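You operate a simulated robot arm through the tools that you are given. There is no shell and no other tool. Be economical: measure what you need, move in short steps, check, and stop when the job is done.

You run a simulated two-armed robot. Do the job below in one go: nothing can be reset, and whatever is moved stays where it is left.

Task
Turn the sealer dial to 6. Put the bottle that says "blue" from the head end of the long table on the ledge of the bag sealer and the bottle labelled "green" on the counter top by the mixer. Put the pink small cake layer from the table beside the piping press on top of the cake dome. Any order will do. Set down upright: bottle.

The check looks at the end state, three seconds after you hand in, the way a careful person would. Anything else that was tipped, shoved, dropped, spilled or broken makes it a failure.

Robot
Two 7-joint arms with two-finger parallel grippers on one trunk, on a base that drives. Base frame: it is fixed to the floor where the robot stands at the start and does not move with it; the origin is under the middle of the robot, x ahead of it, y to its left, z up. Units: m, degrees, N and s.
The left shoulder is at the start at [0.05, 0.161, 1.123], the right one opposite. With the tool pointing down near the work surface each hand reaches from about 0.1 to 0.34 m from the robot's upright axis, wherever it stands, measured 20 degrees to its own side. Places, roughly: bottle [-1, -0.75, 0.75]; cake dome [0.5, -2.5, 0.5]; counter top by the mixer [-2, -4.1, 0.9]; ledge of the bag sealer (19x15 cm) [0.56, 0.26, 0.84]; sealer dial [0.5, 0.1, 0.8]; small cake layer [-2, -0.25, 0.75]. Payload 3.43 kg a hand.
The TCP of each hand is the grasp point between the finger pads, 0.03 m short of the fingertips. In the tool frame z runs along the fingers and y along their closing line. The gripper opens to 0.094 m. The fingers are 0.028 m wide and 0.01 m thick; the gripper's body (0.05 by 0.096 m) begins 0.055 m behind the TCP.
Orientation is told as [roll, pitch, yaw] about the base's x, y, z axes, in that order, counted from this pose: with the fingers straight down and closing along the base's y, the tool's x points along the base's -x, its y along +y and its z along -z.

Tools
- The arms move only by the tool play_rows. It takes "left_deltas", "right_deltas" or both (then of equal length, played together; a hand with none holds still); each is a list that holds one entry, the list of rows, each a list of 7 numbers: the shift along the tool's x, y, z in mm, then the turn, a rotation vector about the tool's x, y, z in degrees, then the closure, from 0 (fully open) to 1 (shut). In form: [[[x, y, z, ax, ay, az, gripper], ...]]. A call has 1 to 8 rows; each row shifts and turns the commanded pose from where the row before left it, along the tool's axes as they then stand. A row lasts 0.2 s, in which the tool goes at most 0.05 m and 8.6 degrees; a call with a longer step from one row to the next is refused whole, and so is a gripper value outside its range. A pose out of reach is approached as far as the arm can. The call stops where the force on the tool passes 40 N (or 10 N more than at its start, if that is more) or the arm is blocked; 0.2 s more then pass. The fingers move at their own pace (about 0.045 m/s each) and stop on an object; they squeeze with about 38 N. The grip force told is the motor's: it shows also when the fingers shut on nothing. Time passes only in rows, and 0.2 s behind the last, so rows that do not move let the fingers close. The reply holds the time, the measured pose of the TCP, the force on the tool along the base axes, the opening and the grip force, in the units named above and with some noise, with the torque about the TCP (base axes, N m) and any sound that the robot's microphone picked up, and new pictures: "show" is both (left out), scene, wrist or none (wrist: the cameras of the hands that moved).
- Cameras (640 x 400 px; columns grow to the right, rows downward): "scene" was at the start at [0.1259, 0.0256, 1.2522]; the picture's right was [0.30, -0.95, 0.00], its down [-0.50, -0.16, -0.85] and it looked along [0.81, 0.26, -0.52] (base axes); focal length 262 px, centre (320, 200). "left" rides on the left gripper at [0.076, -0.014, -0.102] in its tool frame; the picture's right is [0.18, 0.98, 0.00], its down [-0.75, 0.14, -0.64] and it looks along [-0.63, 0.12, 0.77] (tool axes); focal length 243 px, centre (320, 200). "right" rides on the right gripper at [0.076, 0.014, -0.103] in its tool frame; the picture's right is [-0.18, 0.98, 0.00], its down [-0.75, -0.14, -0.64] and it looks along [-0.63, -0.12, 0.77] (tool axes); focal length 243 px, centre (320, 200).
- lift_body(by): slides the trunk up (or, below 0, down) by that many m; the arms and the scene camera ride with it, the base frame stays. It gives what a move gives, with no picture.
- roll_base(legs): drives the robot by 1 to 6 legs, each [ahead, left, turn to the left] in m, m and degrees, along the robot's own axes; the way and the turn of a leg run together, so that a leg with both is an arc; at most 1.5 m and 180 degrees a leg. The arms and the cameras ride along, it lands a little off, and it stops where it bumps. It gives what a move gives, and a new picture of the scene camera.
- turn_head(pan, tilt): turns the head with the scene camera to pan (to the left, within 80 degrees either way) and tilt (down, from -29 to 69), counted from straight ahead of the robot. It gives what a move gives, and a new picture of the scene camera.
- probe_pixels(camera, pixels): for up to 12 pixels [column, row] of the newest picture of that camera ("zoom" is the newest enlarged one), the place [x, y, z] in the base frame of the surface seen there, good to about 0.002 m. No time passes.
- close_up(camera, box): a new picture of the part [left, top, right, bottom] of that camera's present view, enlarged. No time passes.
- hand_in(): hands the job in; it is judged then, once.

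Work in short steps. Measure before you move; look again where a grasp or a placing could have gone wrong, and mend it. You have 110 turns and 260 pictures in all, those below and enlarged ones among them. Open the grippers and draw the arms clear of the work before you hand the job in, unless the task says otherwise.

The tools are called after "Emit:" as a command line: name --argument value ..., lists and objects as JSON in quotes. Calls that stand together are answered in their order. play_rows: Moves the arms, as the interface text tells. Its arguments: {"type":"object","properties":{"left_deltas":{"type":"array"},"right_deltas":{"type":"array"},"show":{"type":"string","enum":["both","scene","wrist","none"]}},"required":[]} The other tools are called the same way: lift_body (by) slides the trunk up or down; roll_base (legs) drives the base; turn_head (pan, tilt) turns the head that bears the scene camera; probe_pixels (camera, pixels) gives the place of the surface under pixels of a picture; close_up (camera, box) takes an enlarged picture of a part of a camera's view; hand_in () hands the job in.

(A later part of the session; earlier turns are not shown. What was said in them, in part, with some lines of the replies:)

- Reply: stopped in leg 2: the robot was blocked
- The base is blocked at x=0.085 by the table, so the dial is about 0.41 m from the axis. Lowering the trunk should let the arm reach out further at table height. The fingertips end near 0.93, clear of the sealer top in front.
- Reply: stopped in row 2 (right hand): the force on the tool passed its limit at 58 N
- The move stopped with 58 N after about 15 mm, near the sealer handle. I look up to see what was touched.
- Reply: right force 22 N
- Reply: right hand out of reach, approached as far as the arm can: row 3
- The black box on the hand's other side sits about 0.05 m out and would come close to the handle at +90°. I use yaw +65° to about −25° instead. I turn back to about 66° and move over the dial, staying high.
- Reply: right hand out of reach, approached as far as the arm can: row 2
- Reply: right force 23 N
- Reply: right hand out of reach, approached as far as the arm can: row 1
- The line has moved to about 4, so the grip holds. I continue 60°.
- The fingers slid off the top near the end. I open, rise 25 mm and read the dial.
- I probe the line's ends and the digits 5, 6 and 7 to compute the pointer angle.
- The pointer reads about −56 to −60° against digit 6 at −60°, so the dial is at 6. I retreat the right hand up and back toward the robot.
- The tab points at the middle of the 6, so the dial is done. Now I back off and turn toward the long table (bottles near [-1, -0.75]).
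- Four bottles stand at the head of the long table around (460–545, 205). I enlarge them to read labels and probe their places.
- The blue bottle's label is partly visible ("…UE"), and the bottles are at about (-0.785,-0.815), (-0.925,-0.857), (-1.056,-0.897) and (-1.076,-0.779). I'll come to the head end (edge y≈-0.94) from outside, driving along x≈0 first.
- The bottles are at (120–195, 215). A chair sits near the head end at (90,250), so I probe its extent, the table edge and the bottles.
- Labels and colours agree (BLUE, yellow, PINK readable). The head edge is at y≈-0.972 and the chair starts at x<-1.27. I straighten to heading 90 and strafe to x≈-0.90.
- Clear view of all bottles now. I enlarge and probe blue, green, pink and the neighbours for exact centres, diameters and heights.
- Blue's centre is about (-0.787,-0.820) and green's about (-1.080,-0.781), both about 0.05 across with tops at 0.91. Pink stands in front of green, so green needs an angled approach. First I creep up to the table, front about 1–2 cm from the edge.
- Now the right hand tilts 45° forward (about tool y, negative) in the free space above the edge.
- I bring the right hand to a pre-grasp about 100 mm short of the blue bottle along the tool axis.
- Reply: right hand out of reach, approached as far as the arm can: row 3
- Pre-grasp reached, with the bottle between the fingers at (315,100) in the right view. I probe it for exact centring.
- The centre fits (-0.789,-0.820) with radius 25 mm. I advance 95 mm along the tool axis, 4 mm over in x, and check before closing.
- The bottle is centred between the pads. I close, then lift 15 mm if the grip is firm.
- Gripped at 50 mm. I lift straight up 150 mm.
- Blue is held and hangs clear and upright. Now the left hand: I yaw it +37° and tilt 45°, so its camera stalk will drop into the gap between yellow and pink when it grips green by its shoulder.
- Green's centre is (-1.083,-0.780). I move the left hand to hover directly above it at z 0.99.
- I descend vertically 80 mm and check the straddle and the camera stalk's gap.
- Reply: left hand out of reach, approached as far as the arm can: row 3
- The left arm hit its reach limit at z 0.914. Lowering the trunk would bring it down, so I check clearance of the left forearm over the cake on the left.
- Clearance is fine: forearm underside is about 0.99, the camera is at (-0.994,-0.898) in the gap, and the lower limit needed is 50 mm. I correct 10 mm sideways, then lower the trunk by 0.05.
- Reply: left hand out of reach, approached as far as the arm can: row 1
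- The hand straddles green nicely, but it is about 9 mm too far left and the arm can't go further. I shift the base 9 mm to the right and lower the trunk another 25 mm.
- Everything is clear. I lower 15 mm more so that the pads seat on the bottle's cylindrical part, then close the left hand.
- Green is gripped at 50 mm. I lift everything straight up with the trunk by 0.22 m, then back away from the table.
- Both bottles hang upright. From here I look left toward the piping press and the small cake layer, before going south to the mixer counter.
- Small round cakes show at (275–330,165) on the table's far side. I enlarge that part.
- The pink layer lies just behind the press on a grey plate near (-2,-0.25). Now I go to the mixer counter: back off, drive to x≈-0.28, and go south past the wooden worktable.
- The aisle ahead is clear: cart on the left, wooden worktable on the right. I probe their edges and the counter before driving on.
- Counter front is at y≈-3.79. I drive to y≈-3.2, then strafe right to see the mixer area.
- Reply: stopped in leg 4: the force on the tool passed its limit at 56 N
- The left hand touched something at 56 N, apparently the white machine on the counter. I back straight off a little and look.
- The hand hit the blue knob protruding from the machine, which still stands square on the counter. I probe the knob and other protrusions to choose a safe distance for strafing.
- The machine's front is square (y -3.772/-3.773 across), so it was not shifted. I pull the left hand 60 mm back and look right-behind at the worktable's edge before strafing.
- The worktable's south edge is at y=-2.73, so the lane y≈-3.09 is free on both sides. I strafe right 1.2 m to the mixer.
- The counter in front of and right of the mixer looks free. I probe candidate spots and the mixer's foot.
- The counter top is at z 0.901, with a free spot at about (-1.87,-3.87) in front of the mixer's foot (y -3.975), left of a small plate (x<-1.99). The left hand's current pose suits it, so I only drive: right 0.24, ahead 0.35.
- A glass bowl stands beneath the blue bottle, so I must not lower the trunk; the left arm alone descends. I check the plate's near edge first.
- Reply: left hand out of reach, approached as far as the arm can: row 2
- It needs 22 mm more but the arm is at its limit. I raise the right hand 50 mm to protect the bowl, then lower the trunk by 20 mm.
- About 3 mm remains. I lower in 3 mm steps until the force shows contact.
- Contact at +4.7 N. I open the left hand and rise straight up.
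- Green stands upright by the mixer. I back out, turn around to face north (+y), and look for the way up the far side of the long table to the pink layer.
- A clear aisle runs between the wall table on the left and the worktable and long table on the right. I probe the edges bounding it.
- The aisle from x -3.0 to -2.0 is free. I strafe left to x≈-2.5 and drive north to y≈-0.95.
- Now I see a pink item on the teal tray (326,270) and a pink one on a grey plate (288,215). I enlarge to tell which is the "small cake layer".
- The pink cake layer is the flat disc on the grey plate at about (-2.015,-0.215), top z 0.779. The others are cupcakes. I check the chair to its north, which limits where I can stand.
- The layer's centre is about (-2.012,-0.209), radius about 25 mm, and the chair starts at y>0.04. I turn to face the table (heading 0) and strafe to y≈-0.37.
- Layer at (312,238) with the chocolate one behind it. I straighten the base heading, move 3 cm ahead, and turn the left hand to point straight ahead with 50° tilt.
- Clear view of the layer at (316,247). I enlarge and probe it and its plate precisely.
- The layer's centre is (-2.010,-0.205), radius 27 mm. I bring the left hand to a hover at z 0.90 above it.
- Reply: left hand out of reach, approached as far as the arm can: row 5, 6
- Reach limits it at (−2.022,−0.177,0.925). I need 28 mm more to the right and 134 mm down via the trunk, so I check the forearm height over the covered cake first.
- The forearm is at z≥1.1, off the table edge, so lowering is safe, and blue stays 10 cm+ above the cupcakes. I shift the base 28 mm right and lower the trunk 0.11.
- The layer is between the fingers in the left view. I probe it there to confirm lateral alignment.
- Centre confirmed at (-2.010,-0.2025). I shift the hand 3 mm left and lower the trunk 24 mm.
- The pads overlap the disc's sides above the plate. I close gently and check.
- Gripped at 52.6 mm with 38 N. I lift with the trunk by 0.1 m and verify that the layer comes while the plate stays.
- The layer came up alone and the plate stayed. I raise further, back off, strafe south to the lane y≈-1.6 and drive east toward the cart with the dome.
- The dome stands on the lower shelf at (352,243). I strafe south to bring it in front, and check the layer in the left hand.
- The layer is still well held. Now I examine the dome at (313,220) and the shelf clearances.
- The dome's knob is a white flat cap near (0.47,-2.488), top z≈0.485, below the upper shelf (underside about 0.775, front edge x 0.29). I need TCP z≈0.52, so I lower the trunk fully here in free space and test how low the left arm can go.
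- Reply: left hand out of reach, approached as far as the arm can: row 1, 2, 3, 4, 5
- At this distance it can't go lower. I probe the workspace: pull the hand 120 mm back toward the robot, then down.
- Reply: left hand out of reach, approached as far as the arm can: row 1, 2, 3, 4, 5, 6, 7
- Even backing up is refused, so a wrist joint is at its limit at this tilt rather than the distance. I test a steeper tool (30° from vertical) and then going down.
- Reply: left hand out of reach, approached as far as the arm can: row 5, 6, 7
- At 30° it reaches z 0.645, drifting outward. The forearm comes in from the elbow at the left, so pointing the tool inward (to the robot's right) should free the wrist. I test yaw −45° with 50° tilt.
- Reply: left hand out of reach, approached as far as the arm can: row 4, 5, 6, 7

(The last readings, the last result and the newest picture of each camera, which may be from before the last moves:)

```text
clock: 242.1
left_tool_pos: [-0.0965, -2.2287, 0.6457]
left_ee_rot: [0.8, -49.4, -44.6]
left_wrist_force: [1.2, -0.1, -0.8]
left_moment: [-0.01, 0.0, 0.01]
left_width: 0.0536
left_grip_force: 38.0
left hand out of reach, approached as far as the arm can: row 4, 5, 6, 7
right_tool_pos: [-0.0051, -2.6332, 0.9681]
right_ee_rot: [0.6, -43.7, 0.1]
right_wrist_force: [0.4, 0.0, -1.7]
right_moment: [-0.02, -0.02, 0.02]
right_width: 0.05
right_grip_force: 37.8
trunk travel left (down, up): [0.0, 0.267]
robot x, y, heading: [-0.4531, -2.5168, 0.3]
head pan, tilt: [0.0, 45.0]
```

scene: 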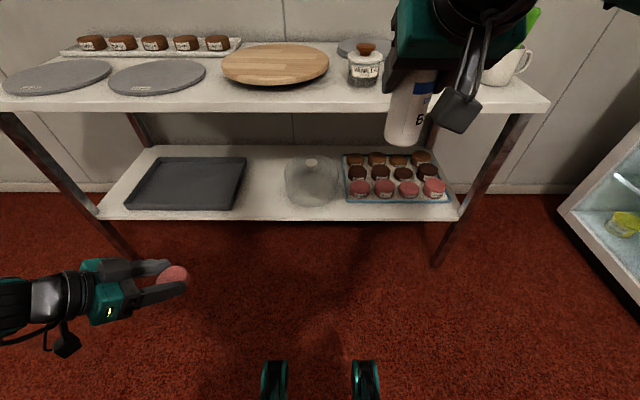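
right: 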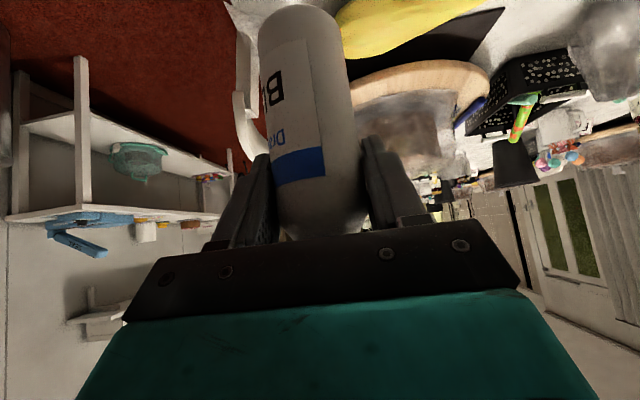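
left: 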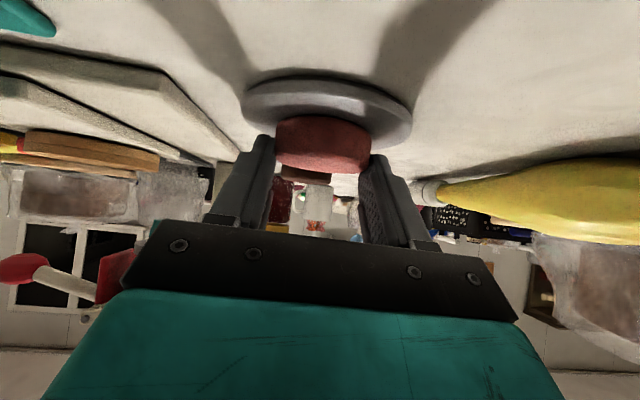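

Better: z 0.646, again drifting outward. I try further outward, closer to the robot and down.

Emit:
play_rows --left_deltas '[[[36.5, 0, 3.4, 0, 0, 0, 0.6], [36.5, 0, 3.4, 0, 0, 0, 0.6], [36.5, 0, 3.4, 0, 0, 0, 0.6], [36.5, 0, 3.4, 0, 0, 0, 0.6], [0, 0, 0, 0, 0, 0, 0.6]]]' --show "none"

Emit:
turn_head --pan 40 --tilt 55

```text
clock: 243.3
left_tool_pos: [-0.17, -2.1485, 0.564]
left_ee_rot: [1.2, -49.3, -44.5]
left_wrist_force: [0.3, 0.8, 0.1]
left_moment: [-0.02, -0.02, -0.01]
left_width: 0.0536
left_grip_force: 38.0
left hand out of reach, approached as far as the arm can: row 1, 2, 3, 4
right_tool_pos: [-0.0042, -2.6339, 0.9671]
right_ee_rot: [0.4, -43.7, 0.1]
right_wrist_force: [-0.3, -0.1, -1.5]
right_moment: [0.03, 0.02, -0.03]
right_width: 0.0498
right_grip_force: 37.9
trunk travel left (down, up): [0.0, 0.267]
robot x, y, heading: [-0.4482, -2.5209, 0.2]
head pan, tilt: [0.0, 45.0]
```

```text
clock: 244.3
left_tool_pos: [-0.1685, -2.1492, 0.5647]
left_ee_rot: [1.1, -49.3, -44.6]
left_wrist_force: [0.4, -0.4, -0.3]
left_moment: [0.01, -0.02, 0.05]
left_width: 0.0533
left_grip_force: 38.0
right_tool_pos: [-0.0037, -2.6332, 0.9677]
right_ee_rot: [0.7, -43.7, 0.1]
right_wrist_force: [-0.1, -0.1, -2.2]
right_moment: [0.01, 0.03, 0.0]
right_width: 0.05
right_grip_force: 38.5
trunk travel left (down, up): [0.0, 0.267]
robot x, y, heading: [-0.4516, -2.5214, 0.1]
head pan, tilt: [40.0, 55.0]
```

scene: 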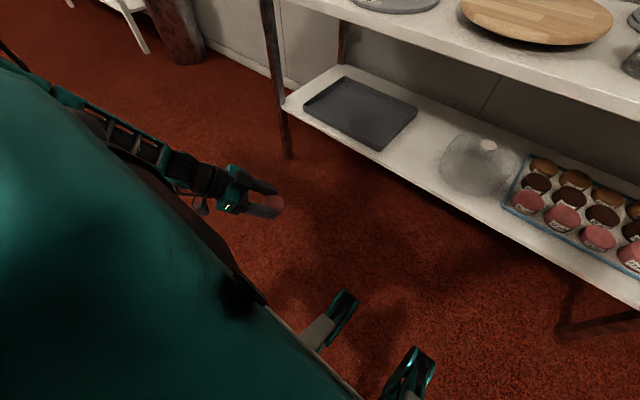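

In the newest picture the forearm now lies low beside the body (TCP z 0.565): the elbow has dropped, which is the posture I want. From here I turn the tool back to straight ahead.

Emit:
play_rows --left_deltas '[[[0, 0, 0, -5.7, 0, -4.9, 0.6], [0, 0, 0, -5.7, 0, -4.9, 0.6], [0, 0, 0, -5.7, 0, -4.9, 0.6], [0, 0, 0, -5.7, 0, -4.9, 0.6], [0, 0, 0, -5.7, 0, -4.9, 0.6], [0, 0, 0, -5.7, 0, -4.9, 0.6], [0, 0, 0, 0, 0, 0, 0.6]]]' --show "scene"

```text
clock: 245.9
left_tool_pos: [-0.1672, -2.1501, 0.5656]
left_ee_rot: [0.5, -49.8, 0.9]
left_wrist_force: [-0.5, -0.2, -1.1]
left_moment: [0.0, 0.0, 0.0]
left_width: 0.0535
left_grip_force: 38.4
right_tool_pos: [-0.0054, -2.6327, 0.9681]
right_ee_rot: [0.7, -43.7, 0.2]
right_wrist_force: [-0.3, 0.3, -0.3]
right_moment: [0.01, -0.02, 0.0]
right_width: 0.0498
right_grip_force: 37.6
trunk travel left (down, up): [0.0, 0.267]
robot x, y, heading: [-0.4493, -2.5203, 0.2]
head pan, tilt: [40.0, 55.0]
```

scene: 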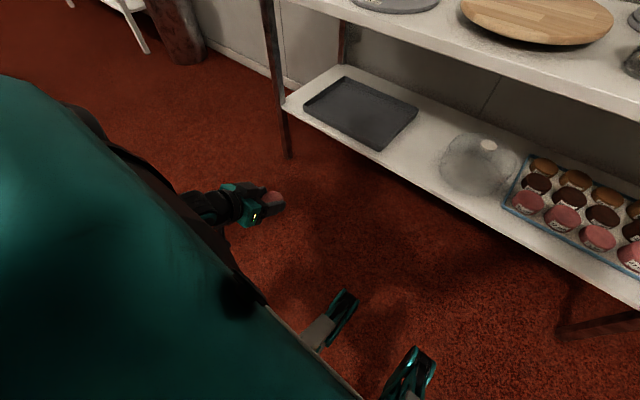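

Now it points straight ahead at z 0.566 without any limit. I extend it forward 180 mm and down 30 mm to test the needed reach.

Emit:
play_rows --left_deltas '[[[-18.6, 0, 31.4, 0, 0, 0, 0.6], [-18.6, 0, 31.4, 0, 0, 0, 0.6], [-18.6, 0, 31.4, 0, 0, 0, 0.6], [-18.6, 0, 31.4, 0, 0, 0, 0.6], [-18.6, 0, 31.4, 0, 0, 0, 0.6], [0, 0, 0, 0, 0, 0, 0.6]]]' --show "scene"

```text
clock: 247.3
left_tool_pos: [0.0118, -2.1463, 0.5343]
left_ee_rot: [0.5, -49.7, 0.9]
left_wrist_force: [0.4, 0.0, -0.2]
left_moment: [0.03, -0.02, 0.02]
left_width: 0.0534
left_grip_force: 38.2
right_tool_pos: [-0.0045, -2.632, 0.9671]
right_ee_rot: [0.5, -43.7, 0.1]
right_wrist_force: [-0.4, 0.3, -1.3]
right_moment: [0.01, 0.01, 0.0]
right_width: 0.0498
right_grip_force: 38.2
trunk travel left (down, up): [0.0, 0.267]
robot x, y, heading: [-0.4526, -2.5179, 0.4]
head pan, tilt: [40.0, 55.0]
```

scene: 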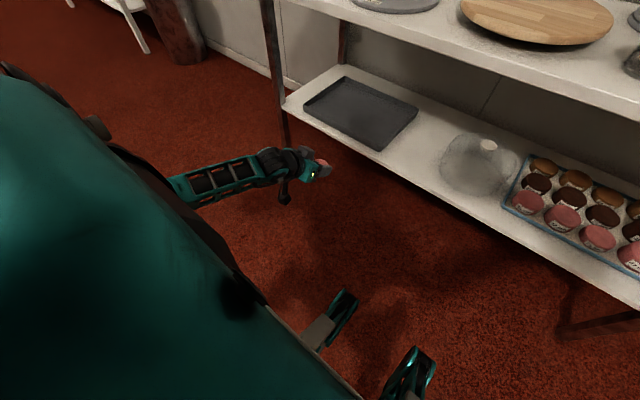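

Reached with room to spare, forearm low and level. Now I measure the knob top at (488,145) precisely.

Emit:
close_up --camera "scene" --box '[440, 115, 540, 205]'

Emit:
probe_pixels --camera "scene" --pixels '[[488, 145], [482, 144], [494, 146], [488, 141], [488, 149], [485, 143], [491, 147], [470, 150], [480, 160], [484, 140], [492, 142]]'

```text
4.44 times, centred on (490, 160) of scene
```

zoom: 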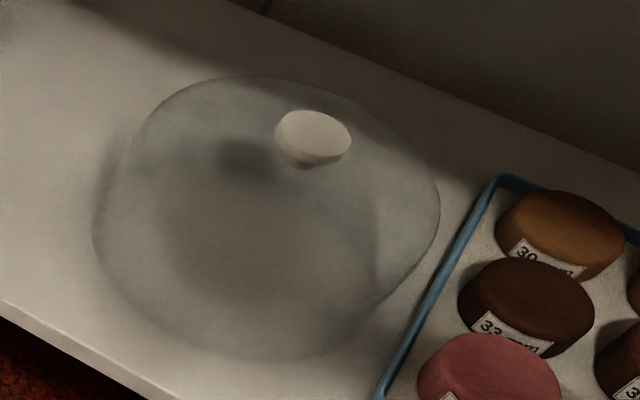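

```text
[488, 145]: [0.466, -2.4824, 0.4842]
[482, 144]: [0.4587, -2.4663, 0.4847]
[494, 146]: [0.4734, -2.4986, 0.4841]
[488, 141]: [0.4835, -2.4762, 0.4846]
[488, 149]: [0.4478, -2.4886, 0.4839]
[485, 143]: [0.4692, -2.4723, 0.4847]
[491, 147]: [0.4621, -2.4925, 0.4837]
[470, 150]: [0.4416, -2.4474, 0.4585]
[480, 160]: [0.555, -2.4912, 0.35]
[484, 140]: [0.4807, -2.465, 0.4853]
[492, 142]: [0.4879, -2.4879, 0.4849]
```

The knob is a flat disc, centre (0.467,-2.483), top z 0.4845, radius 25 mm. Target TCP is (0.4535,-2.4815,0.5185). I pull the right hand with blue back and up, clear of the cart's mug, and extend the left by 30 mm.

Emit:
play_rows --left_deltas '[[[-10, 0, 11.5, 0, 0, 0, 0.6], [-10, 0, 11.5, 0, 0, 0, 0.6], [0, 0, 0, 0, 0, 0, 0.6], [0, 0, 0, 0, 0, 0, 0.6], [0, 0, 0, 0, 0, 0, 0.6], [0, 0, 0, 0, 0, 0, 0.6]]]' --right_deltas '[[[1, 0, -42, 0, 0, 0, 0.8], [1, 0, -42, 0, 0, 0, 0.8], [1, 0, -42, 0, 0, 0, 0.8], [1, 0, -42, 0, 0, 0, 0.8], [1, 0, -42, 0, 0, 0, 0.8], [0, 0, 0, 0, 0, 0, 0.8]]]' --show "none"

Emit:
roll_base --legs '[[0, -0.335, -0.3], [0.2, 0, 0]]'

```text
clock: 248.7
left_tool_pos: [0.0412, -2.1467, 0.5338]
left_ee_rot: [0.5, -49.8, 0.9]
left_wrist_force: [-0.2, -0.9, -0.9]
left_moment: [0.01, -0.01, 0.01]
left_width: 0.0538
left_grip_force: 38.7
right_tool_pos: [-0.1541, -2.6343, 1.1137]
right_ee_rot: [0.6, -43.7, 0.1]
right_wrist_force: [0.1, 0.2, -1.1]
right_moment: [-0.02, -0.02, 0.02]
right_width: 0.0499
right_grip_force: 38.2
trunk travel left (down, up): [0.0, 0.267]
robot x, y, heading: [-0.451, -2.5255, 0.3]
head pan, tilt: [40.0, 55.0]
```

```text
clock: 253.4
left_tool_pos: [0.2412, -2.4718, 0.5334]
left_ee_rot: [0.5, -49.8, 0.9]
left_wrist_force: [1.2, -0.6, -0.3]
left_moment: [-0.03, 0.02, 0.01]
left_width: 0.0537
left_grip_force: 37.8
right_tool_pos: [0.0458, -2.9612, 1.1144]
right_ee_rot: [0.6, -43.8, 0.2]
right_wrist_force: [0.3, 0.1, -1.8]
right_moment: [-0.01, 0.01, 0.01]
right_width: 0.0497
right_grip_force: 38.2
trunk travel left (down, up): [0.0, 0.267]
robot x, y, heading: [-0.2465, -2.8505, 0.6]
head pan, tilt: [40.0, 55.0]
```

scene: 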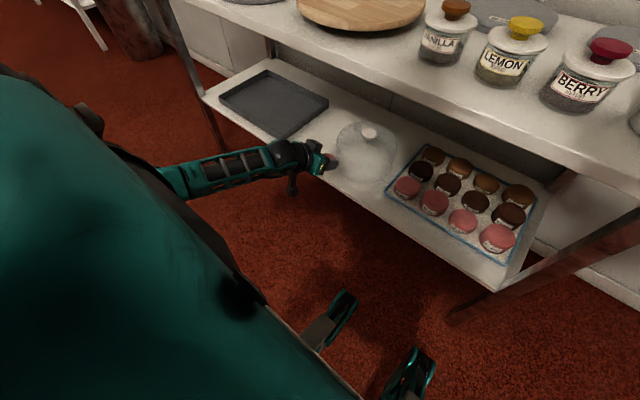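

On course. I check the forearm's height against the shelf edge, then drive 0.16 m ahead.

Emit:
probe_pixels --camera "scene" --pixels '[[220, 162], [285, 148], [190, 175], [318, 158], [369, 131], [295, 180]]'

Emit:
roll_base --legs '[[0.16, -0.008, -0.4]]'

Emit:
close_up --camera "left" --box '[120, 0, 520, 250]'

```text
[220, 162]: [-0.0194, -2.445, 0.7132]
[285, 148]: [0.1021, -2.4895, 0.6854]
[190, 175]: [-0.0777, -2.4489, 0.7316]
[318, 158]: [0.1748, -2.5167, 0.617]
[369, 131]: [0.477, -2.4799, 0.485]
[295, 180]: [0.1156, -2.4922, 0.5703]
```

```text
clock: 254.8
left_tool_pos: [0.4045, -2.4828, 0.5338]
left_ee_rot: [0.6, -49.8, 0.5]
left_wrist_force: [-0.3, 0.1, -0.2]
left_moment: [-0.04, 0.01, -0.02]
left_width: 0.0537
left_grip_force: 37.5
right_tool_pos: [0.2049, -2.9695, 1.1145]
right_ee_rot: [0.7, -43.7, -0.1]
right_wrist_force: [0.3, -0.2, -1.8]
right_moment: [0.03, -0.01, -0.02]
right_width: 0.0502
right_grip_force: 38.4
trunk travel left (down, up): [0.0, 0.267]
robot x, y, heading: [-0.087, -2.8561, -0.1]
head pan, tilt: [40.0, 55.0]
```

scene: 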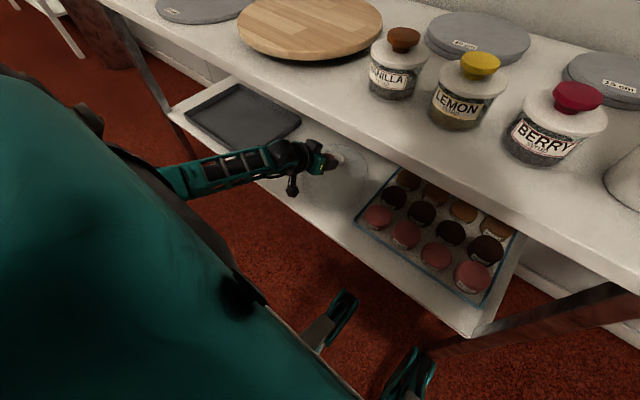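

```text
1.60 times, centred on (320, 125) of left
```

zoom: 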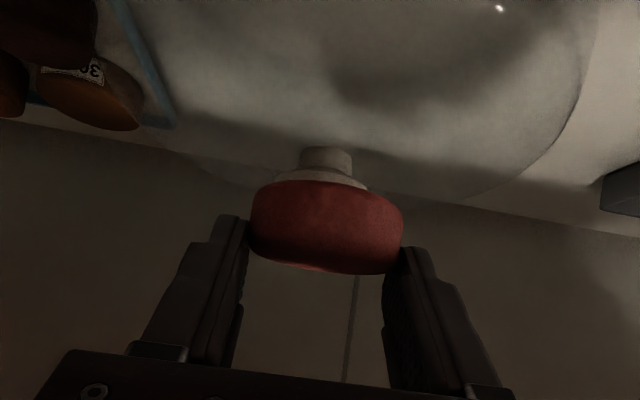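

The layer approaches above the knob, aligned sideways. I move the arm 49 mm forward and look from the wrist.

Emit:
play_rows --left_deltas '[[[-15.8, 0.5, 18.7, 0, 0, 0, 0.6], [-15.8, 0.5, 18.7, 0, 0, 0, 0.6], [0, 0, 0, 0, 0, 0, 0.6]]]' --show "both"

Emit:
close_up --camera "scene" --box '[270, 110, 410, 220]'

Emit:
close_up --camera "left" --box '[200, 60, 440, 210]'

```text
clock: 255.6
left_tool_pos: [0.4526, -2.4809, 0.5349]
left_ee_rot: [0.4, -49.8, 0.5]
left_wrist_force: [0.1, -0.2, -0.6]
left_moment: [0.02, 0.01, 0.02]
left_width: 0.0536
left_grip_force: 38.3
right_tool_pos: [0.2045, -2.9701, 1.1143]
right_ee_rot: [0.6, -43.8, -0.2]
right_wrist_force: [0.5, 0.3, -1.0]
right_moment: [0.03, 0.03, 0.0]
right_width: 0.0499
right_grip_force: 38.1
trunk travel left (down, up): [0.0, 0.267]
robot x, y, heading: [-0.0906, -2.8538, -0.2]
head pan, tilt: [40.0, 55.0]
```

scene: 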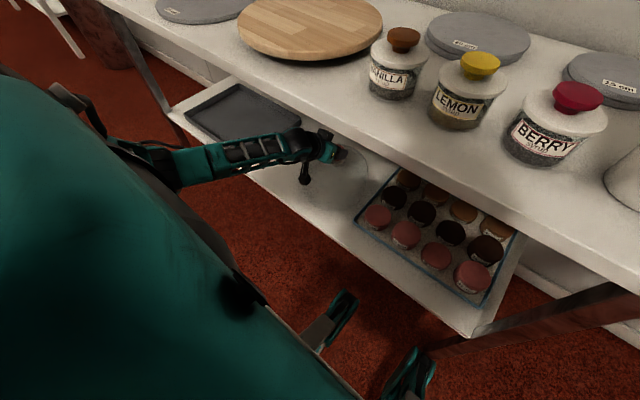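
left: 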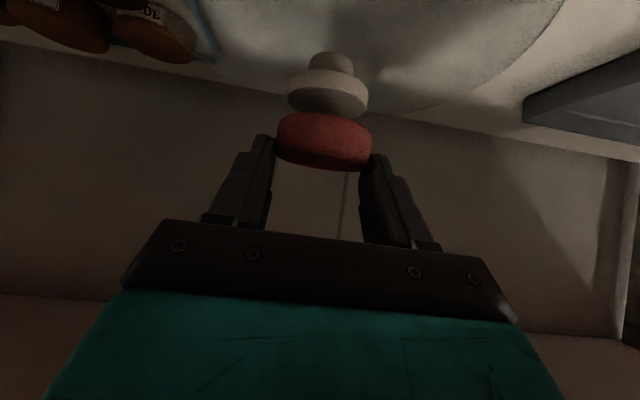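

```text
3.64 times, centred on (340, 165) of scene
```

zoom: 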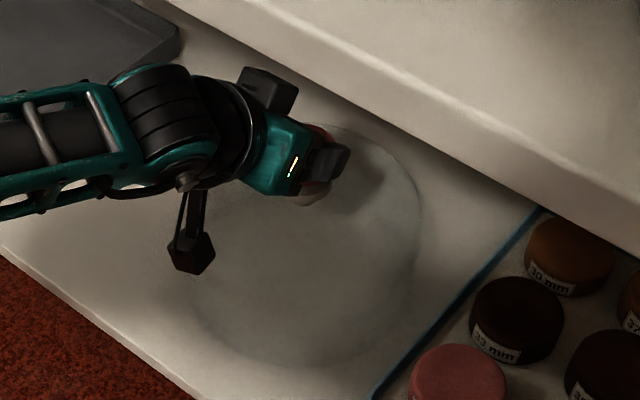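

```text
2.67 times, centred on (320, 135) of left
```

zoom: 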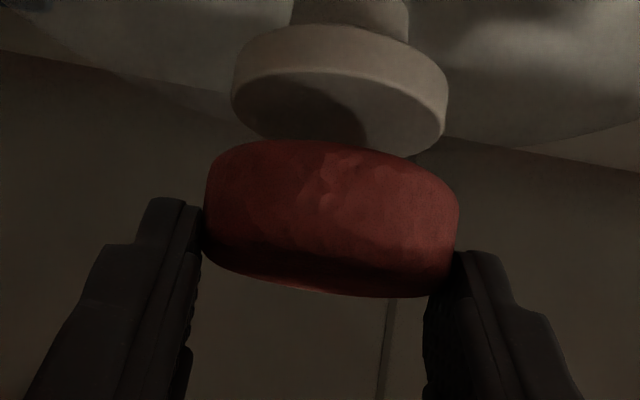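

I probe the knob and the layer from the wrist picture to confirm they line up.

Emit:
probe_pixels --camera "zoom" --pixels '[[330, 170], [212, 190], [452, 200], [330, 145], [330, 215], [232, 100], [446, 115], [340, 60], [335, 78], [335, 110], [245, 85], [440, 100]]'

```text
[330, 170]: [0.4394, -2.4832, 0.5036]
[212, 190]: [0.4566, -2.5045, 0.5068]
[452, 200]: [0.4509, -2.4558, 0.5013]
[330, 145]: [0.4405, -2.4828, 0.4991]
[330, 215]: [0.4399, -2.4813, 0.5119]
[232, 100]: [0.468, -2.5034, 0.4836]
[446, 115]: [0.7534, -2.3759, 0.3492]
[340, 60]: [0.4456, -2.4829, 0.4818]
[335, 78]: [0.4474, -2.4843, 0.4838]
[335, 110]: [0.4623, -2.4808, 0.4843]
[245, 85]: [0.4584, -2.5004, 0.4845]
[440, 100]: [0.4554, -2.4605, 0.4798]
```

Layer centre (0.4665,-2.481) is over the knob centre (0.468,-2.482), and the layer's bottom is at about 0.498. I lower 12 mm, then 2 mm more, watching the force.

Emit:
play_rows --left_deltas '[[[4.6, 0, 3.9, 0, 0, 0, 0.6], [4.6, 0, 3.9, 0, 0, 0, 0.6], [0, 0, 0, 0, 0, 0, 0.6], [0.8, 0, 0.6, 0, 0, 0, 0.6], [0.8, 0, 0.6, 0, 0, 0, 0.6], [0, 0, 0, 0, 0, 0, 0.6]]]' --show "wrist"

Emit:
close_up --camera "left" --box '[200, 60, 440, 210]'

```text
clock: 257.0
left_tool_pos: [0.4553, -2.4822, 0.5202]
left_ee_rot: [0.5, -49.9, 0.5]
left_wrist_force: [0.8, -0.6, -0.7]
left_moment: [-0.03, 0.03, 0.0]
left_width: 0.0535
left_grip_force: 37.5
right_tool_pos: [0.2049, -2.9705, 1.1131]
right_ee_rot: [0.5, -43.8, -0.2]
right_wrist_force: [-0.4, -0.9, -0.8]
right_moment: [0.01, 0.04, -0.02]
right_width: 0.05
right_grip_force: 38.0
trunk travel left (down, up): [0.0, 0.267]
robot x, y, heading: [-0.0891, -2.8564, -0.1]
head pan, tilt: [40.0, 55.0]
```

left: 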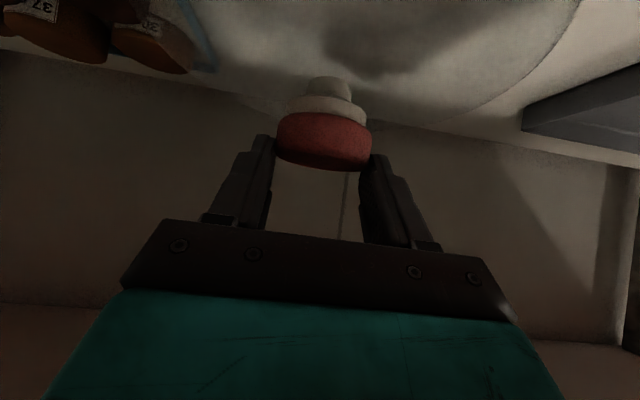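

```text
2.67 times, centred on (320, 135) of left
```

zoom: 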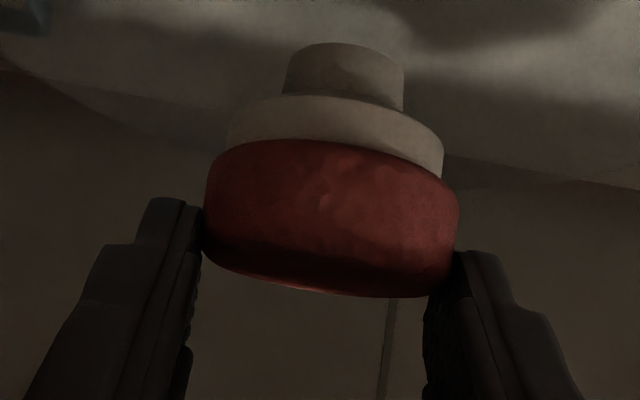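

Practically touching. I lower 2 mm, open slowly, then back straight out 80 mm.

Emit:
play_rows --left_deltas '[[[1.5, 0, 1.3, 0, 0, 0, 0.6], [0, 0, 0, 0, 0, 0, 0.5], [0, 0, 0, 0, 0, 0, 0.35], [0, 0, 0, 0, 0, 0, 0.15], [0, 0, 0, 0, 0, 0, 0], [0, 0, 0, 0, 0, 0, 0], [12.9, 0, -15.3, 0, 0, 0, 0], [25.8, 0, -30.6, 0, 0, 0, 0]]]' --show "wrist"

Emit:
close_up --camera "left" --box '[160, 0, 480, 200]'

```text
clock: 258.8
left_tool_pos: [0.391, -2.4837, 0.5182]
left_ee_rot: [0.5, -49.9, 0.4]
left_wrist_force: [0.3, -0.4, -0.7]
left_moment: [0.01, 0.0, -0.03]
left_width: 0.094
left_grip_force: 0.0
right_tool_pos: [0.2051, -2.9699, 1.1136]
right_ee_rot: [0.6, -43.9, -0.2]
right_wrist_force: [0.3, -0.8, -1.1]
right_moment: [-0.02, 0.02, 0.02]
right_width: 0.0501
right_grip_force: 37.6
trunk travel left (down, up): [0.0, 0.267]
robot x, y, heading: [-0.0907, -2.8524, 0.0]
head pan, tilt: [40.0, 55.0]
```

left: 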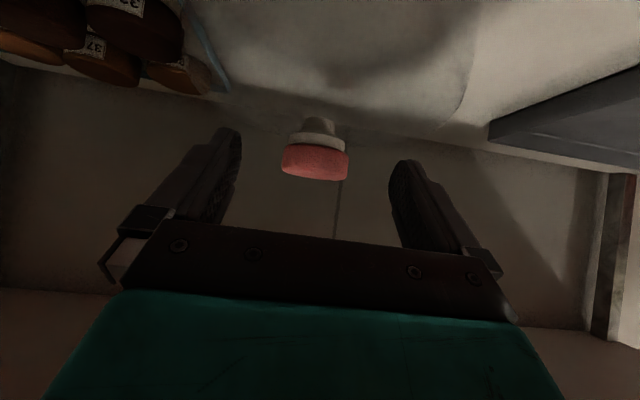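

```text
2.00 times, centred on (320, 100) of left
```

zoom: 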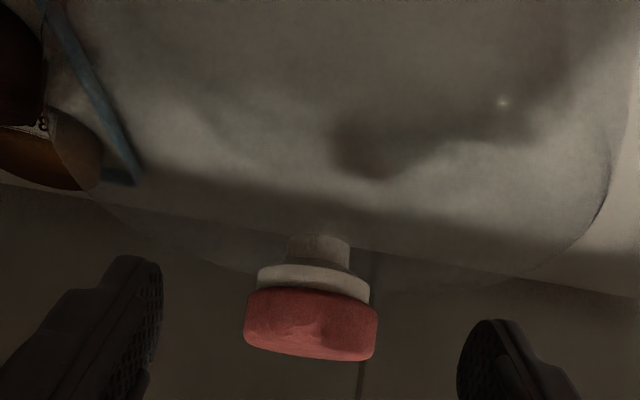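

The layer sits squarely on the knob. I back the base out, fold the left hand back and up, and raise the trunk.

Emit:
roll_base --legs '[[-0.22, 0, 0]]'

Emit:
close_up --camera "scene" --box '[300, 60, 460, 200]'

Emit:
play_rows --left_deltas '[[[-12.5, 0, -43, 0, 0, 0, 0], [-12.5, 0, -43, 0, 0, 0, 0], [-12.5, 0, -43, 0, 0, 0, 0], [-12.5, 0, -43, 0, 0, 0, 0], [-12.5, 0, -43, 0, 0, 0, 0], [-12.5, 0, -43, 0, 0, 0, 0], [-12.5, 0, -43, 0, 0, 0, 0], [-12.5, 0, -43, 0, 0, 0, 0]]]' --show "none"

Emit:
lift_body --by 0.15

```text
clock: 260.5
left_tool_pos: [0.1713, -2.4843, 0.519]
left_ee_rot: [0.4, -49.7, 0.2]
left_wrist_force: [0.8, 0.4, -0.3]
left_moment: [-0.01, 0.01, 0.0]
left_width: 0.0939
left_grip_force: 0.1
right_tool_pos: [-0.0191, -2.9707, 1.114]
right_ee_rot: [0.6, -43.6, -0.6]
right_wrist_force: [-0.4, 0.1, -0.9]
right_moment: [-0.01, 0.02, -0.03]
right_width: 0.0499
right_grip_force: 38.1
trunk travel left (down, up): [0.0, 0.267]
robot x, y, heading: [-0.3136, -2.8531, -0.3]
head pan, tilt: [40.0, 55.0]
```

scene: 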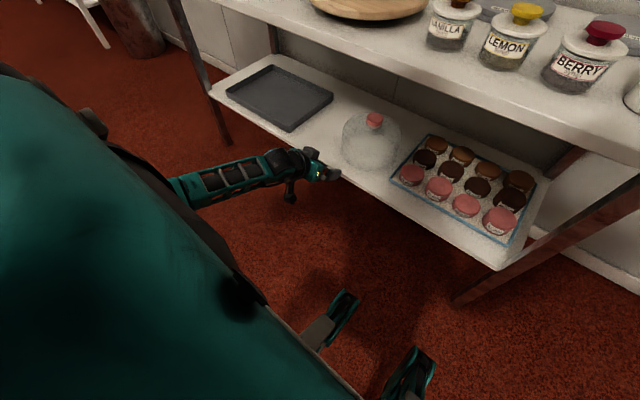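

```text
2.86 times, centred on (380, 130) of scene
```

zoom: 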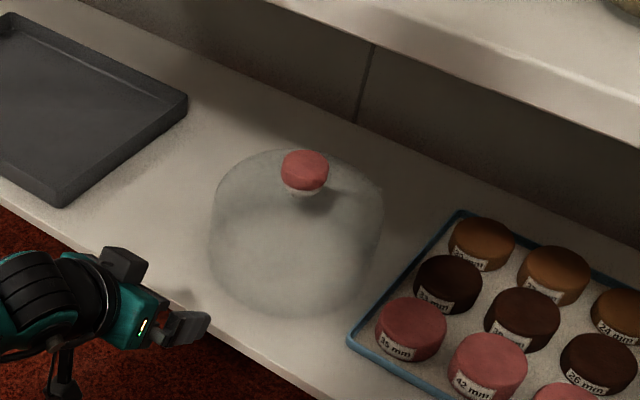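

```text
clock: 262.3
left_tool_pos: [0.0034, -2.4434, 0.7989]
left_ee_rot: [0.5, -49.8, 0.1]
left_wrist_force: [-0.2, -0.3, 0.6]
left_moment: [-0.02, 0.01, 0.0]
left_width: 0.0939
left_grip_force: 0.0
left hand out of reach, approached as far as the arm can: row 7, 8
right_tool_pos: [-0.0181, -2.971, 1.1141]
right_ee_rot: [0.6, -43.7, -0.5]
right_wrist_force: [0.1, -0.2, -1.0]
right_moment: [0.01, 0.0, 0.01]
right_width: 0.0499
right_grip_force: 38.1
trunk travel left (down, up): [0.0, 0.267]
robot x, y, heading: [-0.3156, -2.8526, -0.0]
head pan, tilt: [40.0, 55.0]
```

```text
clock: 264.1
left_tool_pos: [0.0041, -2.4436, 0.9493]
left_ee_rot: [0.5, -49.8, 0.2]
left_wrist_force: [-0.3, 0.1, 0.2]
left_moment: [0.01, 0.0, -0.03]
left_width: 0.094
left_grip_force: 0.1
right_tool_pos: [-0.0184, -2.9714, 1.262]
right_ee_rot: [0.6, -43.7, -0.6]
right_wrist_force: [0.4, 0.5, -1.4]
right_moment: [0.03, 0.04, -0.02]
right_width: 0.0501
right_grip_force: 37.7
trunk travel left (down, up): [-0.15, 0.117]
robot x, y, heading: [-0.3099, -2.8543, -0.2]
head pan, tilt: [40.0, 55.0]
```

The layer rests neatly on the dome's knob. Now to the sealer: north along the aisle, then face the sealer table at y≈0.38.

Emit:
roll_base --legs '[[0, 0, 90.2], [1.45, 0, 0], [0, -0.31, 0], [1.5, 0, 0], [0.28, 0, 0], [0, 0, -90]]'

Emit:
turn_head --pan -5 --tilt 42

```text
clock: 290.5
left_tool_pos: [0.3639, 0.8094, 0.9477]
left_ee_rot: [0.4, -49.7, 0.6]
left_wrist_force: [-0.2, 0.2, 0.2]
left_moment: [-0.02, -0.01, -0.02]
left_width: 0.0941
left_grip_force: 0.1
right_tool_pos: [0.3455, 0.2826, 1.2642]
right_ee_rot: [0.6, -43.7, -0.1]
right_wrist_force: [-0.8, 0.2, -1.7]
right_moment: [0.05, 0.02, -0.01]
right_width: 0.0496
right_grip_force: 37.9
trunk travel left (down, up): [-0.15, 0.117]
robot x, y, heading: [0.0513, 0.3981, -0.1]
head pan, tilt: [40.0, 55.0]
```

scene: 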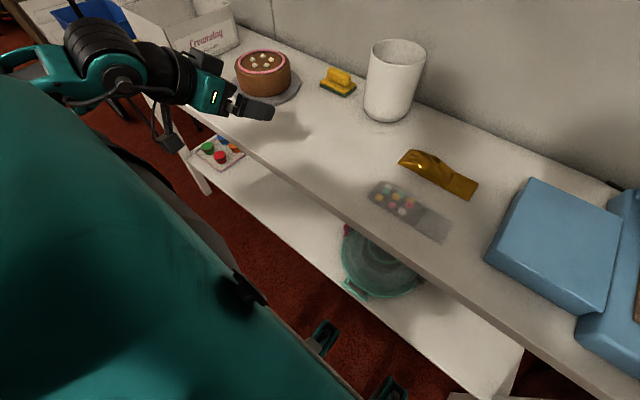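

```text
clock: 291.6
left_tool_pos: [0.3662, 0.8104, 0.9486]
left_ee_rot: [0.4, -49.8, 0.5]
left_wrist_force: [0.4, 0.1, 0.6]
left_moment: [0.01, 0.0, 0.02]
left_width: 0.094
left_grip_force: 0.1
right_tool_pos: [0.3465, 0.2836, 1.2635]
right_ee_rot: [0.7, -43.6, -0.1]
right_wrist_force: [0.1, -0.4, -2.1]
right_moment: [0.0, 0.03, 0.0]
right_width: 0.0498
right_grip_force: 38.1
trunk travel left (down, up): [-0.15, 0.117]
robot x, y, heading: [0.0536, 0.3996, -0.0]
head pan, tilt: [-5.0, 42.0]
```

scene: 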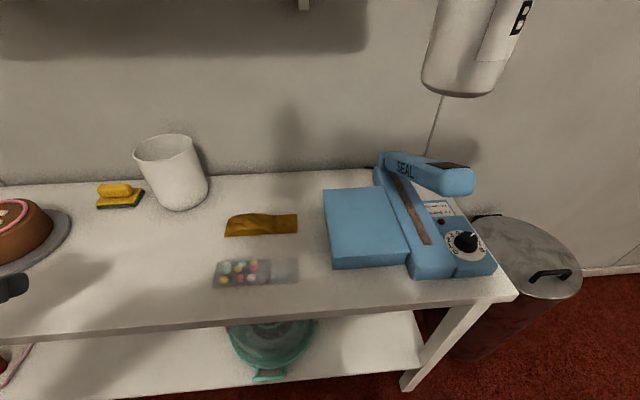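

The ledge (blue block at (365,228)) is free. I probe its corners and bring the blue bottle to a hover above it.

Emit:
probe_pixels --camera "scene" --pixels '[[326, 192], [385, 189], [333, 258], [404, 250], [365, 225], [370, 190], [330, 245]]'

Emit:
play_rows --right_deltas '[[[3.2, -2.1, 38.4, 0, 0, 0, 0.8], [3.2, -2.1, 38.4, 0, 0, 0, 0.8], [3.2, -2.1, 38.4, 0, 0, 0, 0.8], [3.2, -2.1, 38.4, 0, 0, 0, 0.8], [3.2, -2.1, 38.4, 0, 0, 0, 0.8], [3.2, -2.1, 38.4, 0, 0, 0, 0.8], [3.2, -2.1, 38.4, 0, 0, 0, 0.8], [0, 0, 0, 0, 0, 0, 0.8]]]'

```text
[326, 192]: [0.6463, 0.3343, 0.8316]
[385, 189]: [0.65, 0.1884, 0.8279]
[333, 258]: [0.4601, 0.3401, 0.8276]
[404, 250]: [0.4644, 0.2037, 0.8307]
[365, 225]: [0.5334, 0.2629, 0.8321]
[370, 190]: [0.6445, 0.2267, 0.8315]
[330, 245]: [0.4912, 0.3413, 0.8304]
```

```text
clock: 293.4
left_tool_pos: [0.3637, 0.8098, 0.9495]
left_ee_rot: [0.4, -49.8, 0.5]
left_wrist_force: [-0.4, -0.1, -0.3]
left_moment: [0.01, -0.02, 0.02]
left_width: 0.0939
left_grip_force: 0.0
right_tool_pos: [0.5173, 0.2709, 1.0552]
right_ee_rot: [0.6, -43.8, -0.1]
right_wrist_force: [0.2, -0.5, -2.0]
right_moment: [0.01, 0.04, 0.0]
right_width: 0.05
right_grip_force: 37.7
trunk travel left (down, up): [-0.15, 0.117]
robot x, y, heading: [0.0466, 0.3982, -0.0]
head pan, tilt: [-5.0, 42.0]
```

scene: 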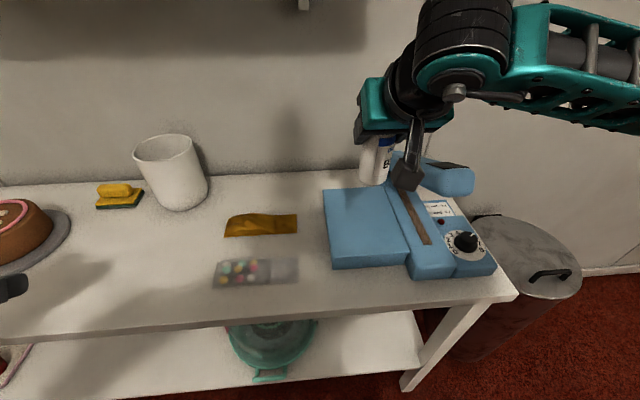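
right: 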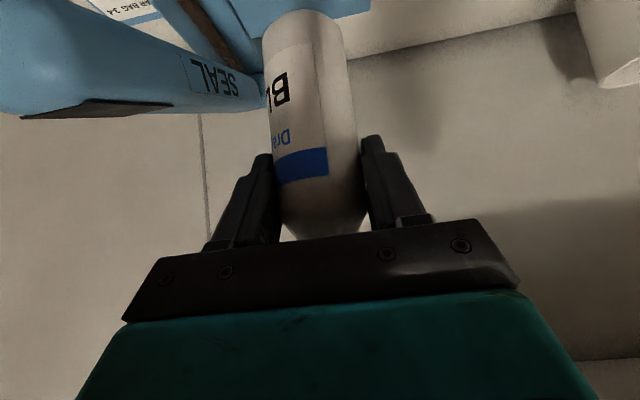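

Hovering over the ledge at (0.517,0.271). I check the right forearm's and stalk's clearance to the sealer handle before descending about 0.13 m.

Emit:
probe_pixels --camera "scene" --pixels '[[600, 115], [540, 95], [480, 75], [455, 92], [408, 180], [470, 180], [430, 175], [380, 180]]'

```text
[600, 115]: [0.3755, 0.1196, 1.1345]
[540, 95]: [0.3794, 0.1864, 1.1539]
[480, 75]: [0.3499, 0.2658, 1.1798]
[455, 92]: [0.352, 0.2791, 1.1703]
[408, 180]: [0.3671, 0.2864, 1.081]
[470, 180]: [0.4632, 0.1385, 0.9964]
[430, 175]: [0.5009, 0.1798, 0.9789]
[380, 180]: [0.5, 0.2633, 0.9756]
```

The forearm's slope would bring it near the handle if I lowered the trunk. Instead I keep the trunk, move the base 25 mm closer and lower with the arm only, half way first.

Emit:
roll_base --legs '[[0.025, 0, 0]]'

Emit:
play_rows --right_deltas '[[[10.8, 0, -10.4, 0, 0, 0, 0.8], [10.8, 0, -10.4, 0, 0, 0, 0.8], [13.8, 0, 14.5, 0, 0, 0, 0.8], [13.8, 0, 14.5, 0, 0, 0, 0.8], [13.8, 0, 14.5, 0, 0, 0, 0.8], [13.8, 0, 14.5, 0, 0, 0, 0.8], [0, 0, 0, 0, 0, 0, 0.8]]]'

Emit:
probe_pixels --camera "scene" --pixels '[[600, 130], [560, 150], [520, 140], [480, 130], [460, 140], [470, 180], [600, 100], [560, 110]]'

```text
clock: 294.2
left_tool_pos: [0.3897, 0.8089, 0.9487]
left_ee_rot: [0.4, -49.7, 0.4]
left_wrist_force: [0.4, 0.2, 0.1]
left_moment: [-0.01, 0.01, 0.01]
left_width: 0.0938
left_grip_force: 0.1
right_tool_pos: [0.5436, 0.2708, 1.0555]
right_ee_rot: [0.7, -43.8, -0.1]
right_wrist_force: [1.5, 0.0, -1.5]
right_moment: [0.04, 0.05, 0.02]
right_width: 0.0501
right_grip_force: 38.1
trunk travel left (down, up): [-0.15, 0.117]
robot x, y, heading: [0.0738, 0.3993, -0.1]
head pan, tilt: [-5.0, 42.0]
```

scene: 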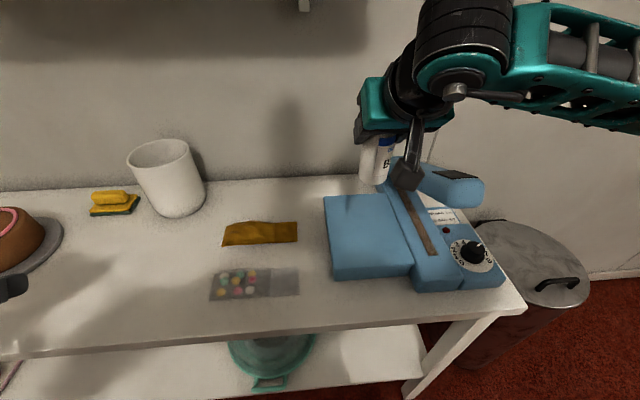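

```text
clock: 295.8
left_tool_pos: [0.3905, 0.8098, 0.9496]
left_ee_rot: [0.5, -49.8, 0.5]
left_wrist_force: [0.4, 0.5, 0.3]
left_moment: [0.01, 0.02, 0.0]
left_width: 0.0942
left_grip_force: 0.0
right_tool_pos: [0.5126, 0.2713, 0.9758]
right_ee_rot: [0.5, -43.8, -0.2]
right_wrist_force: [-0.8, 0.5, -1.6]
right_moment: [0.01, 0.02, 0.0]
right_width: 0.0495
right_grip_force: 37.9
trunk travel left (down, up): [-0.15, 0.117]
robot x, y, heading: [0.0765, 0.3954, -0.2]
head pan, tilt: [-5.0, 42.0]
```

scene: 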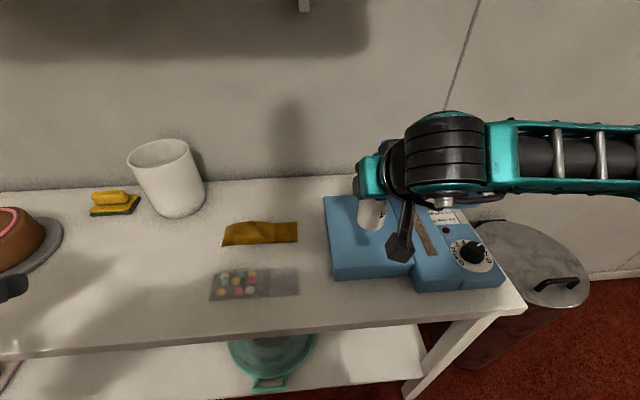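
right: 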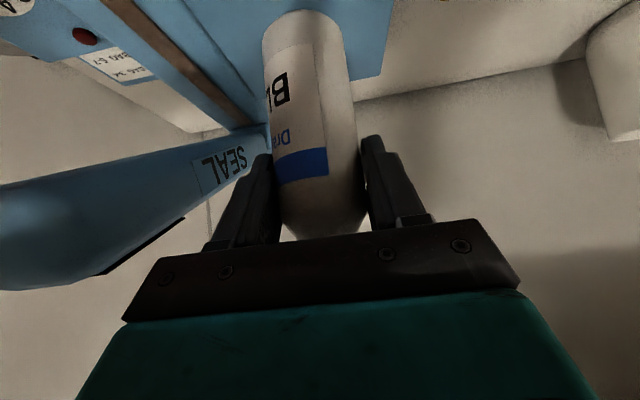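

```text
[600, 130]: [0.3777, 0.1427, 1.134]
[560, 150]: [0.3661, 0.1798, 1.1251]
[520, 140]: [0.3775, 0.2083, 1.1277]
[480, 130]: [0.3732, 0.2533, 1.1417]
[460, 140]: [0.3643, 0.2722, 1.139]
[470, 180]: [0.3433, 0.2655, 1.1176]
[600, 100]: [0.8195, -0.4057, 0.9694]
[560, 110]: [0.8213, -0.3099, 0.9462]
```

Forearm is at z≈1.12, well above the handle (1.006). I lower another 50 mm, then the last few in small steps.

Emit:
play_rows --right_deltas '[[[11.5, 0, 12.1, 0, 0, 0, 0.8], [11.5, 0, 12.1, 0, 0, 0, 0.8], [11.5, 0, 12.1, 0, 0, 0, 0.8], [0, 0, 0, 0, 0, 0, 0.8]]]' --show "scene"

Emit:
close_up --camera "scene" --box '[310, 130, 510, 300]'

```text
clock: 296.8
left_tool_pos: [0.3911, 0.8094, 0.9488]
left_ee_rot: [0.4, -49.9, 0.5]
left_wrist_force: [0.0, 0.3, 0.2]
left_moment: [-0.02, 0.02, 0.01]
left_width: 0.0941
left_grip_force: 0.0
right_tool_pos: [0.5126, 0.2707, 0.9262]
right_ee_rot: [0.6, -43.7, -0.2]
right_wrist_force: [0.0, 0.5, -3.1]
right_moment: [0.01, 0.02, 0.04]
right_width: 0.05
right_grip_force: 37.8
trunk travel left (down, up): [-0.15, 0.117]
robot x, y, heading: [0.0753, 0.3945, -0.1]
head pan, tilt: [-5.0, 42.0]
```

scene: 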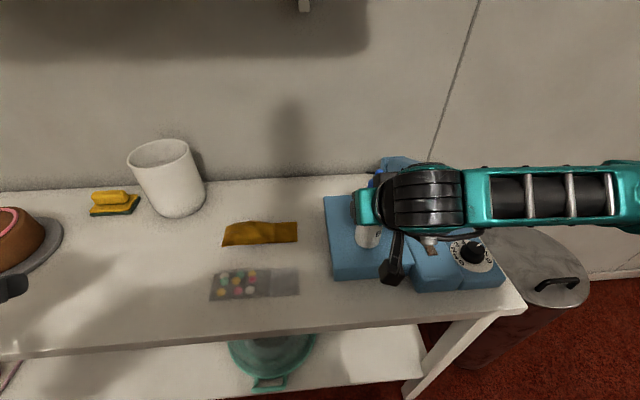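

```text
2.35 times, centred on (410, 215) of scene
```

zoom: 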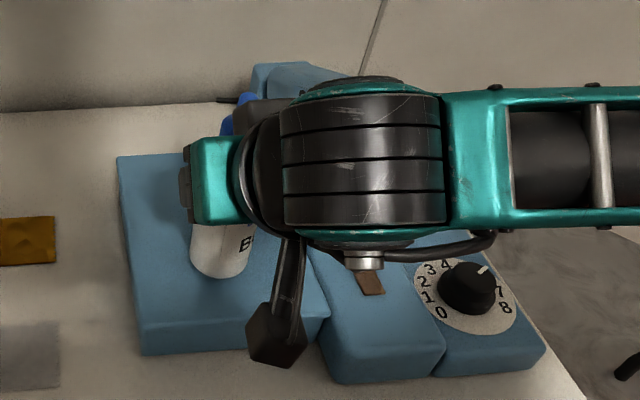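

About 6 mm remains. I lower 5.5 mm in small rows and read the force.

Emit:
play_rows --right_deltas '[[[1.4, 0, 1.45, 0, 0, 0, 0.8], [1.4, 0, 1.45, 0, 0, 0, 0.8], [0.7, 0, 0.72, 0, 0, 0, 0.8], [0.35, 0, 0.36, 0, 0, 0, 0.8], [0, 0, 0, 0, 0, 0, 0.8]]]' --show "none"

```text
clock: 298.0
left_tool_pos: [0.389, 0.8083, 0.95]
left_ee_rot: [0.3, -49.9, 0.6]
left_wrist_force: [-0.3, 0.2, -0.1]
left_moment: [-0.03, -0.01, 0.02]
left_width: 0.094
left_grip_force: 0.1
right_tool_pos: [0.5126, 0.2723, 0.9217]
right_ee_rot: [0.5, -44.0, -0.2]
right_wrist_force: [-1.6, -1.2, 13.6]
right_moment: [-0.39, 0.28, -0.01]
right_width: 0.0503
right_grip_force: 38.0
trunk travel left (down, up): [-0.15, 0.117]
robot x, y, heading: [0.0766, 0.3958, 0.2]
head pan, tilt: [-5.0, 42.0]
```

Contact at 13.6 N. I ease up 1.5 mm, open, and rise straight up.

Emit:
play_rows --right_deltas '[[[-1, 0, -1.1, 0, 0, 0, 0.8], [0, 0, 0, 0, 0, 0, 0.42], [0, 0, 0, 0, 0, 0, 0.2], [0, 0, 0, 0, 0, 0, 0], [0, 0, 0, 0, 0, 0, 0], [-13, 0, -13.5, 0, 0, 0, 0], [-26, 0, -27, 0, 0, 0, 0], [-26, 0, -27, 0, 0, 0, 0]]]'

```text
clock: 299.8
left_tool_pos: [0.3902, 0.8095, 0.9482]
left_ee_rot: [0.4, -49.8, 0.5]
left_wrist_force: [-0.3, 0.5, 0.4]
left_moment: [-0.01, 0.0, 0.03]
left_width: 0.094
left_grip_force: 0.0
right_tool_pos: [0.5139, 0.2684, 1.015]
right_ee_rot: [0.5, -43.7, -0.1]
right_wrist_force: [-0.4, -0.8, 0.0]
right_moment: [0.02, -0.01, 0.03]
right_width: 0.0938
right_grip_force: 0.1
trunk travel left (down, up): [-0.15, 0.117]
robot x, y, heading: [0.076, 0.3972, 0.0]
head pan, tilt: [-5.0, 42.0]
```

scene: 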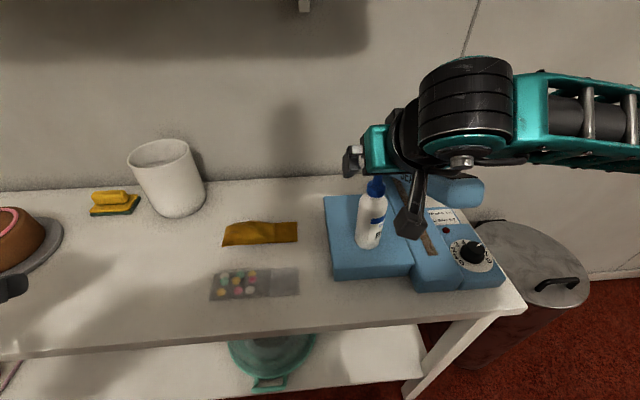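
right: 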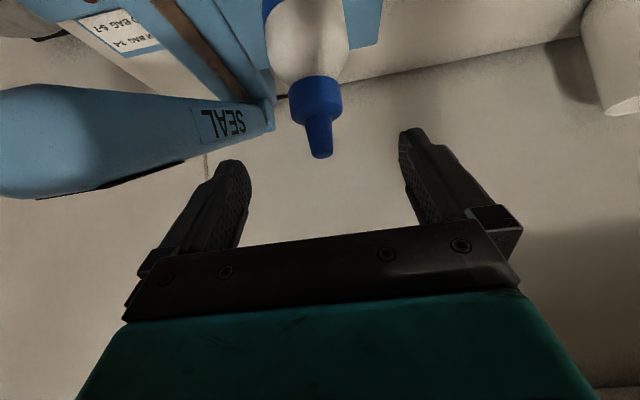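

Blue stands upright on the ledge. I rise another 60 mm, then back the base away, and check the sealer, dial and bottle once more.

Emit:
play_rows --right_deltas '[[[-21, 0, -22, 0, 0, 0, 0], [-21, 0, -22, 0, 0, 0, 0], [0, 0, 0, 0, 0, 0, 0]]]' --show "none"

Emit:
roll_base --legs '[[-0.3, 0, 0]]'

Emit:
close_up --camera "scene" --box '[300, 90, 500, 250]'

```text
clock: 300.6
left_tool_pos: [0.3893, 0.8092, 0.9494]
left_ee_rot: [0.4, -49.8, 0.6]
left_wrist_force: [-0.1, -0.2, 0.3]
left_moment: [0.0, 0.04, 0.02]
left_width: 0.0943
left_grip_force: 0.0
right_tool_pos: [0.5122, 0.27, 1.0755]
right_ee_rot: [0.4, -43.7, -0.2]
right_wrist_force: [-0.6, -0.3, 0.1]
right_moment: [0.03, 0.02, -0.03]
right_width: 0.0939
right_grip_force: 0.1
trunk travel left (down, up): [-0.15, 0.117]
robot x, y, heading: [0.074, 0.3959, 0.0]
head pan, tilt: [-5.0, 42.0]
```

```text
clock: 302.6
left_tool_pos: [0.0954, 0.8092, 0.9496]
left_ee_rot: [0.4, -49.8, 0.6]
left_wrist_force: [-0.1, 0.3, 0.3]
left_moment: [0.04, -0.02, 0.0]
left_width: 0.094
left_grip_force: 0.1
right_tool_pos: [0.2181, 0.2701, 1.0759]
right_ee_rot: [0.7, -43.8, -0.1]
right_wrist_force: [-0.7, -0.1, -1.6]
right_moment: [0.02, -0.03, 0.01]
right_width: 0.0938
right_grip_force: 0.0
trunk travel left (down, up): [-0.15, 0.117]
robot x, y, heading: [-0.2184, 0.3962, 0.1]
head pan, tilt: [-5.0, 42.0]
```

scene: 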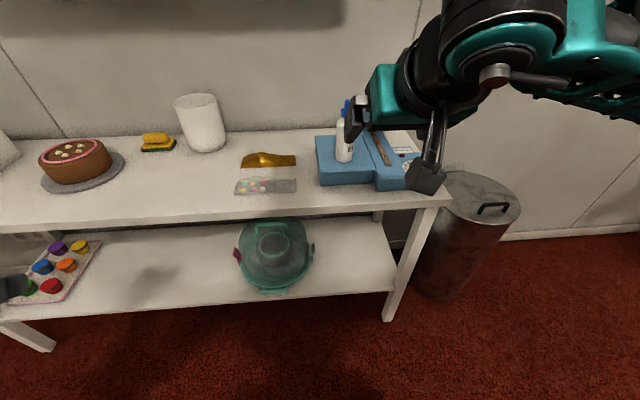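

```text
2.50 times, centred on (400, 170) of scene
5 turns are left
```

zoom: 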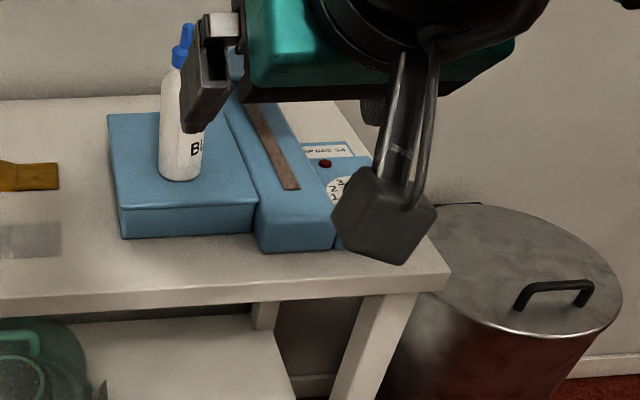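

The blue bottle stands upright on the ledge, both hands are open and clear of the work, and the other three results were seen in place. I hand in.

Emit:
hand_in

```text
The job is handed in.
```

I've handed the job in: all four parts were in place when I last looked at each.

- **Dial:** the pointer is on 6. I last read it close up just after setting it.
- **Blue bottle:** it stands upright on the bag sealer's ledge.
- **Green bottle:** it stands upright on the counter top, just in front of the mixer.
- **Pink cake layer:** it rests on the flat knob on top of the cake dome.

While moving I bumped two things by accident. The right hand touched the sealer's raised handle (58 N). Later the left hand hit the blue knob on the white machine on the counter (56 N). In the pictures the sealer handle looked the same afterwards. The front of the white machine still measured square to the counter, but I couldn't tell whether its knob had turned.
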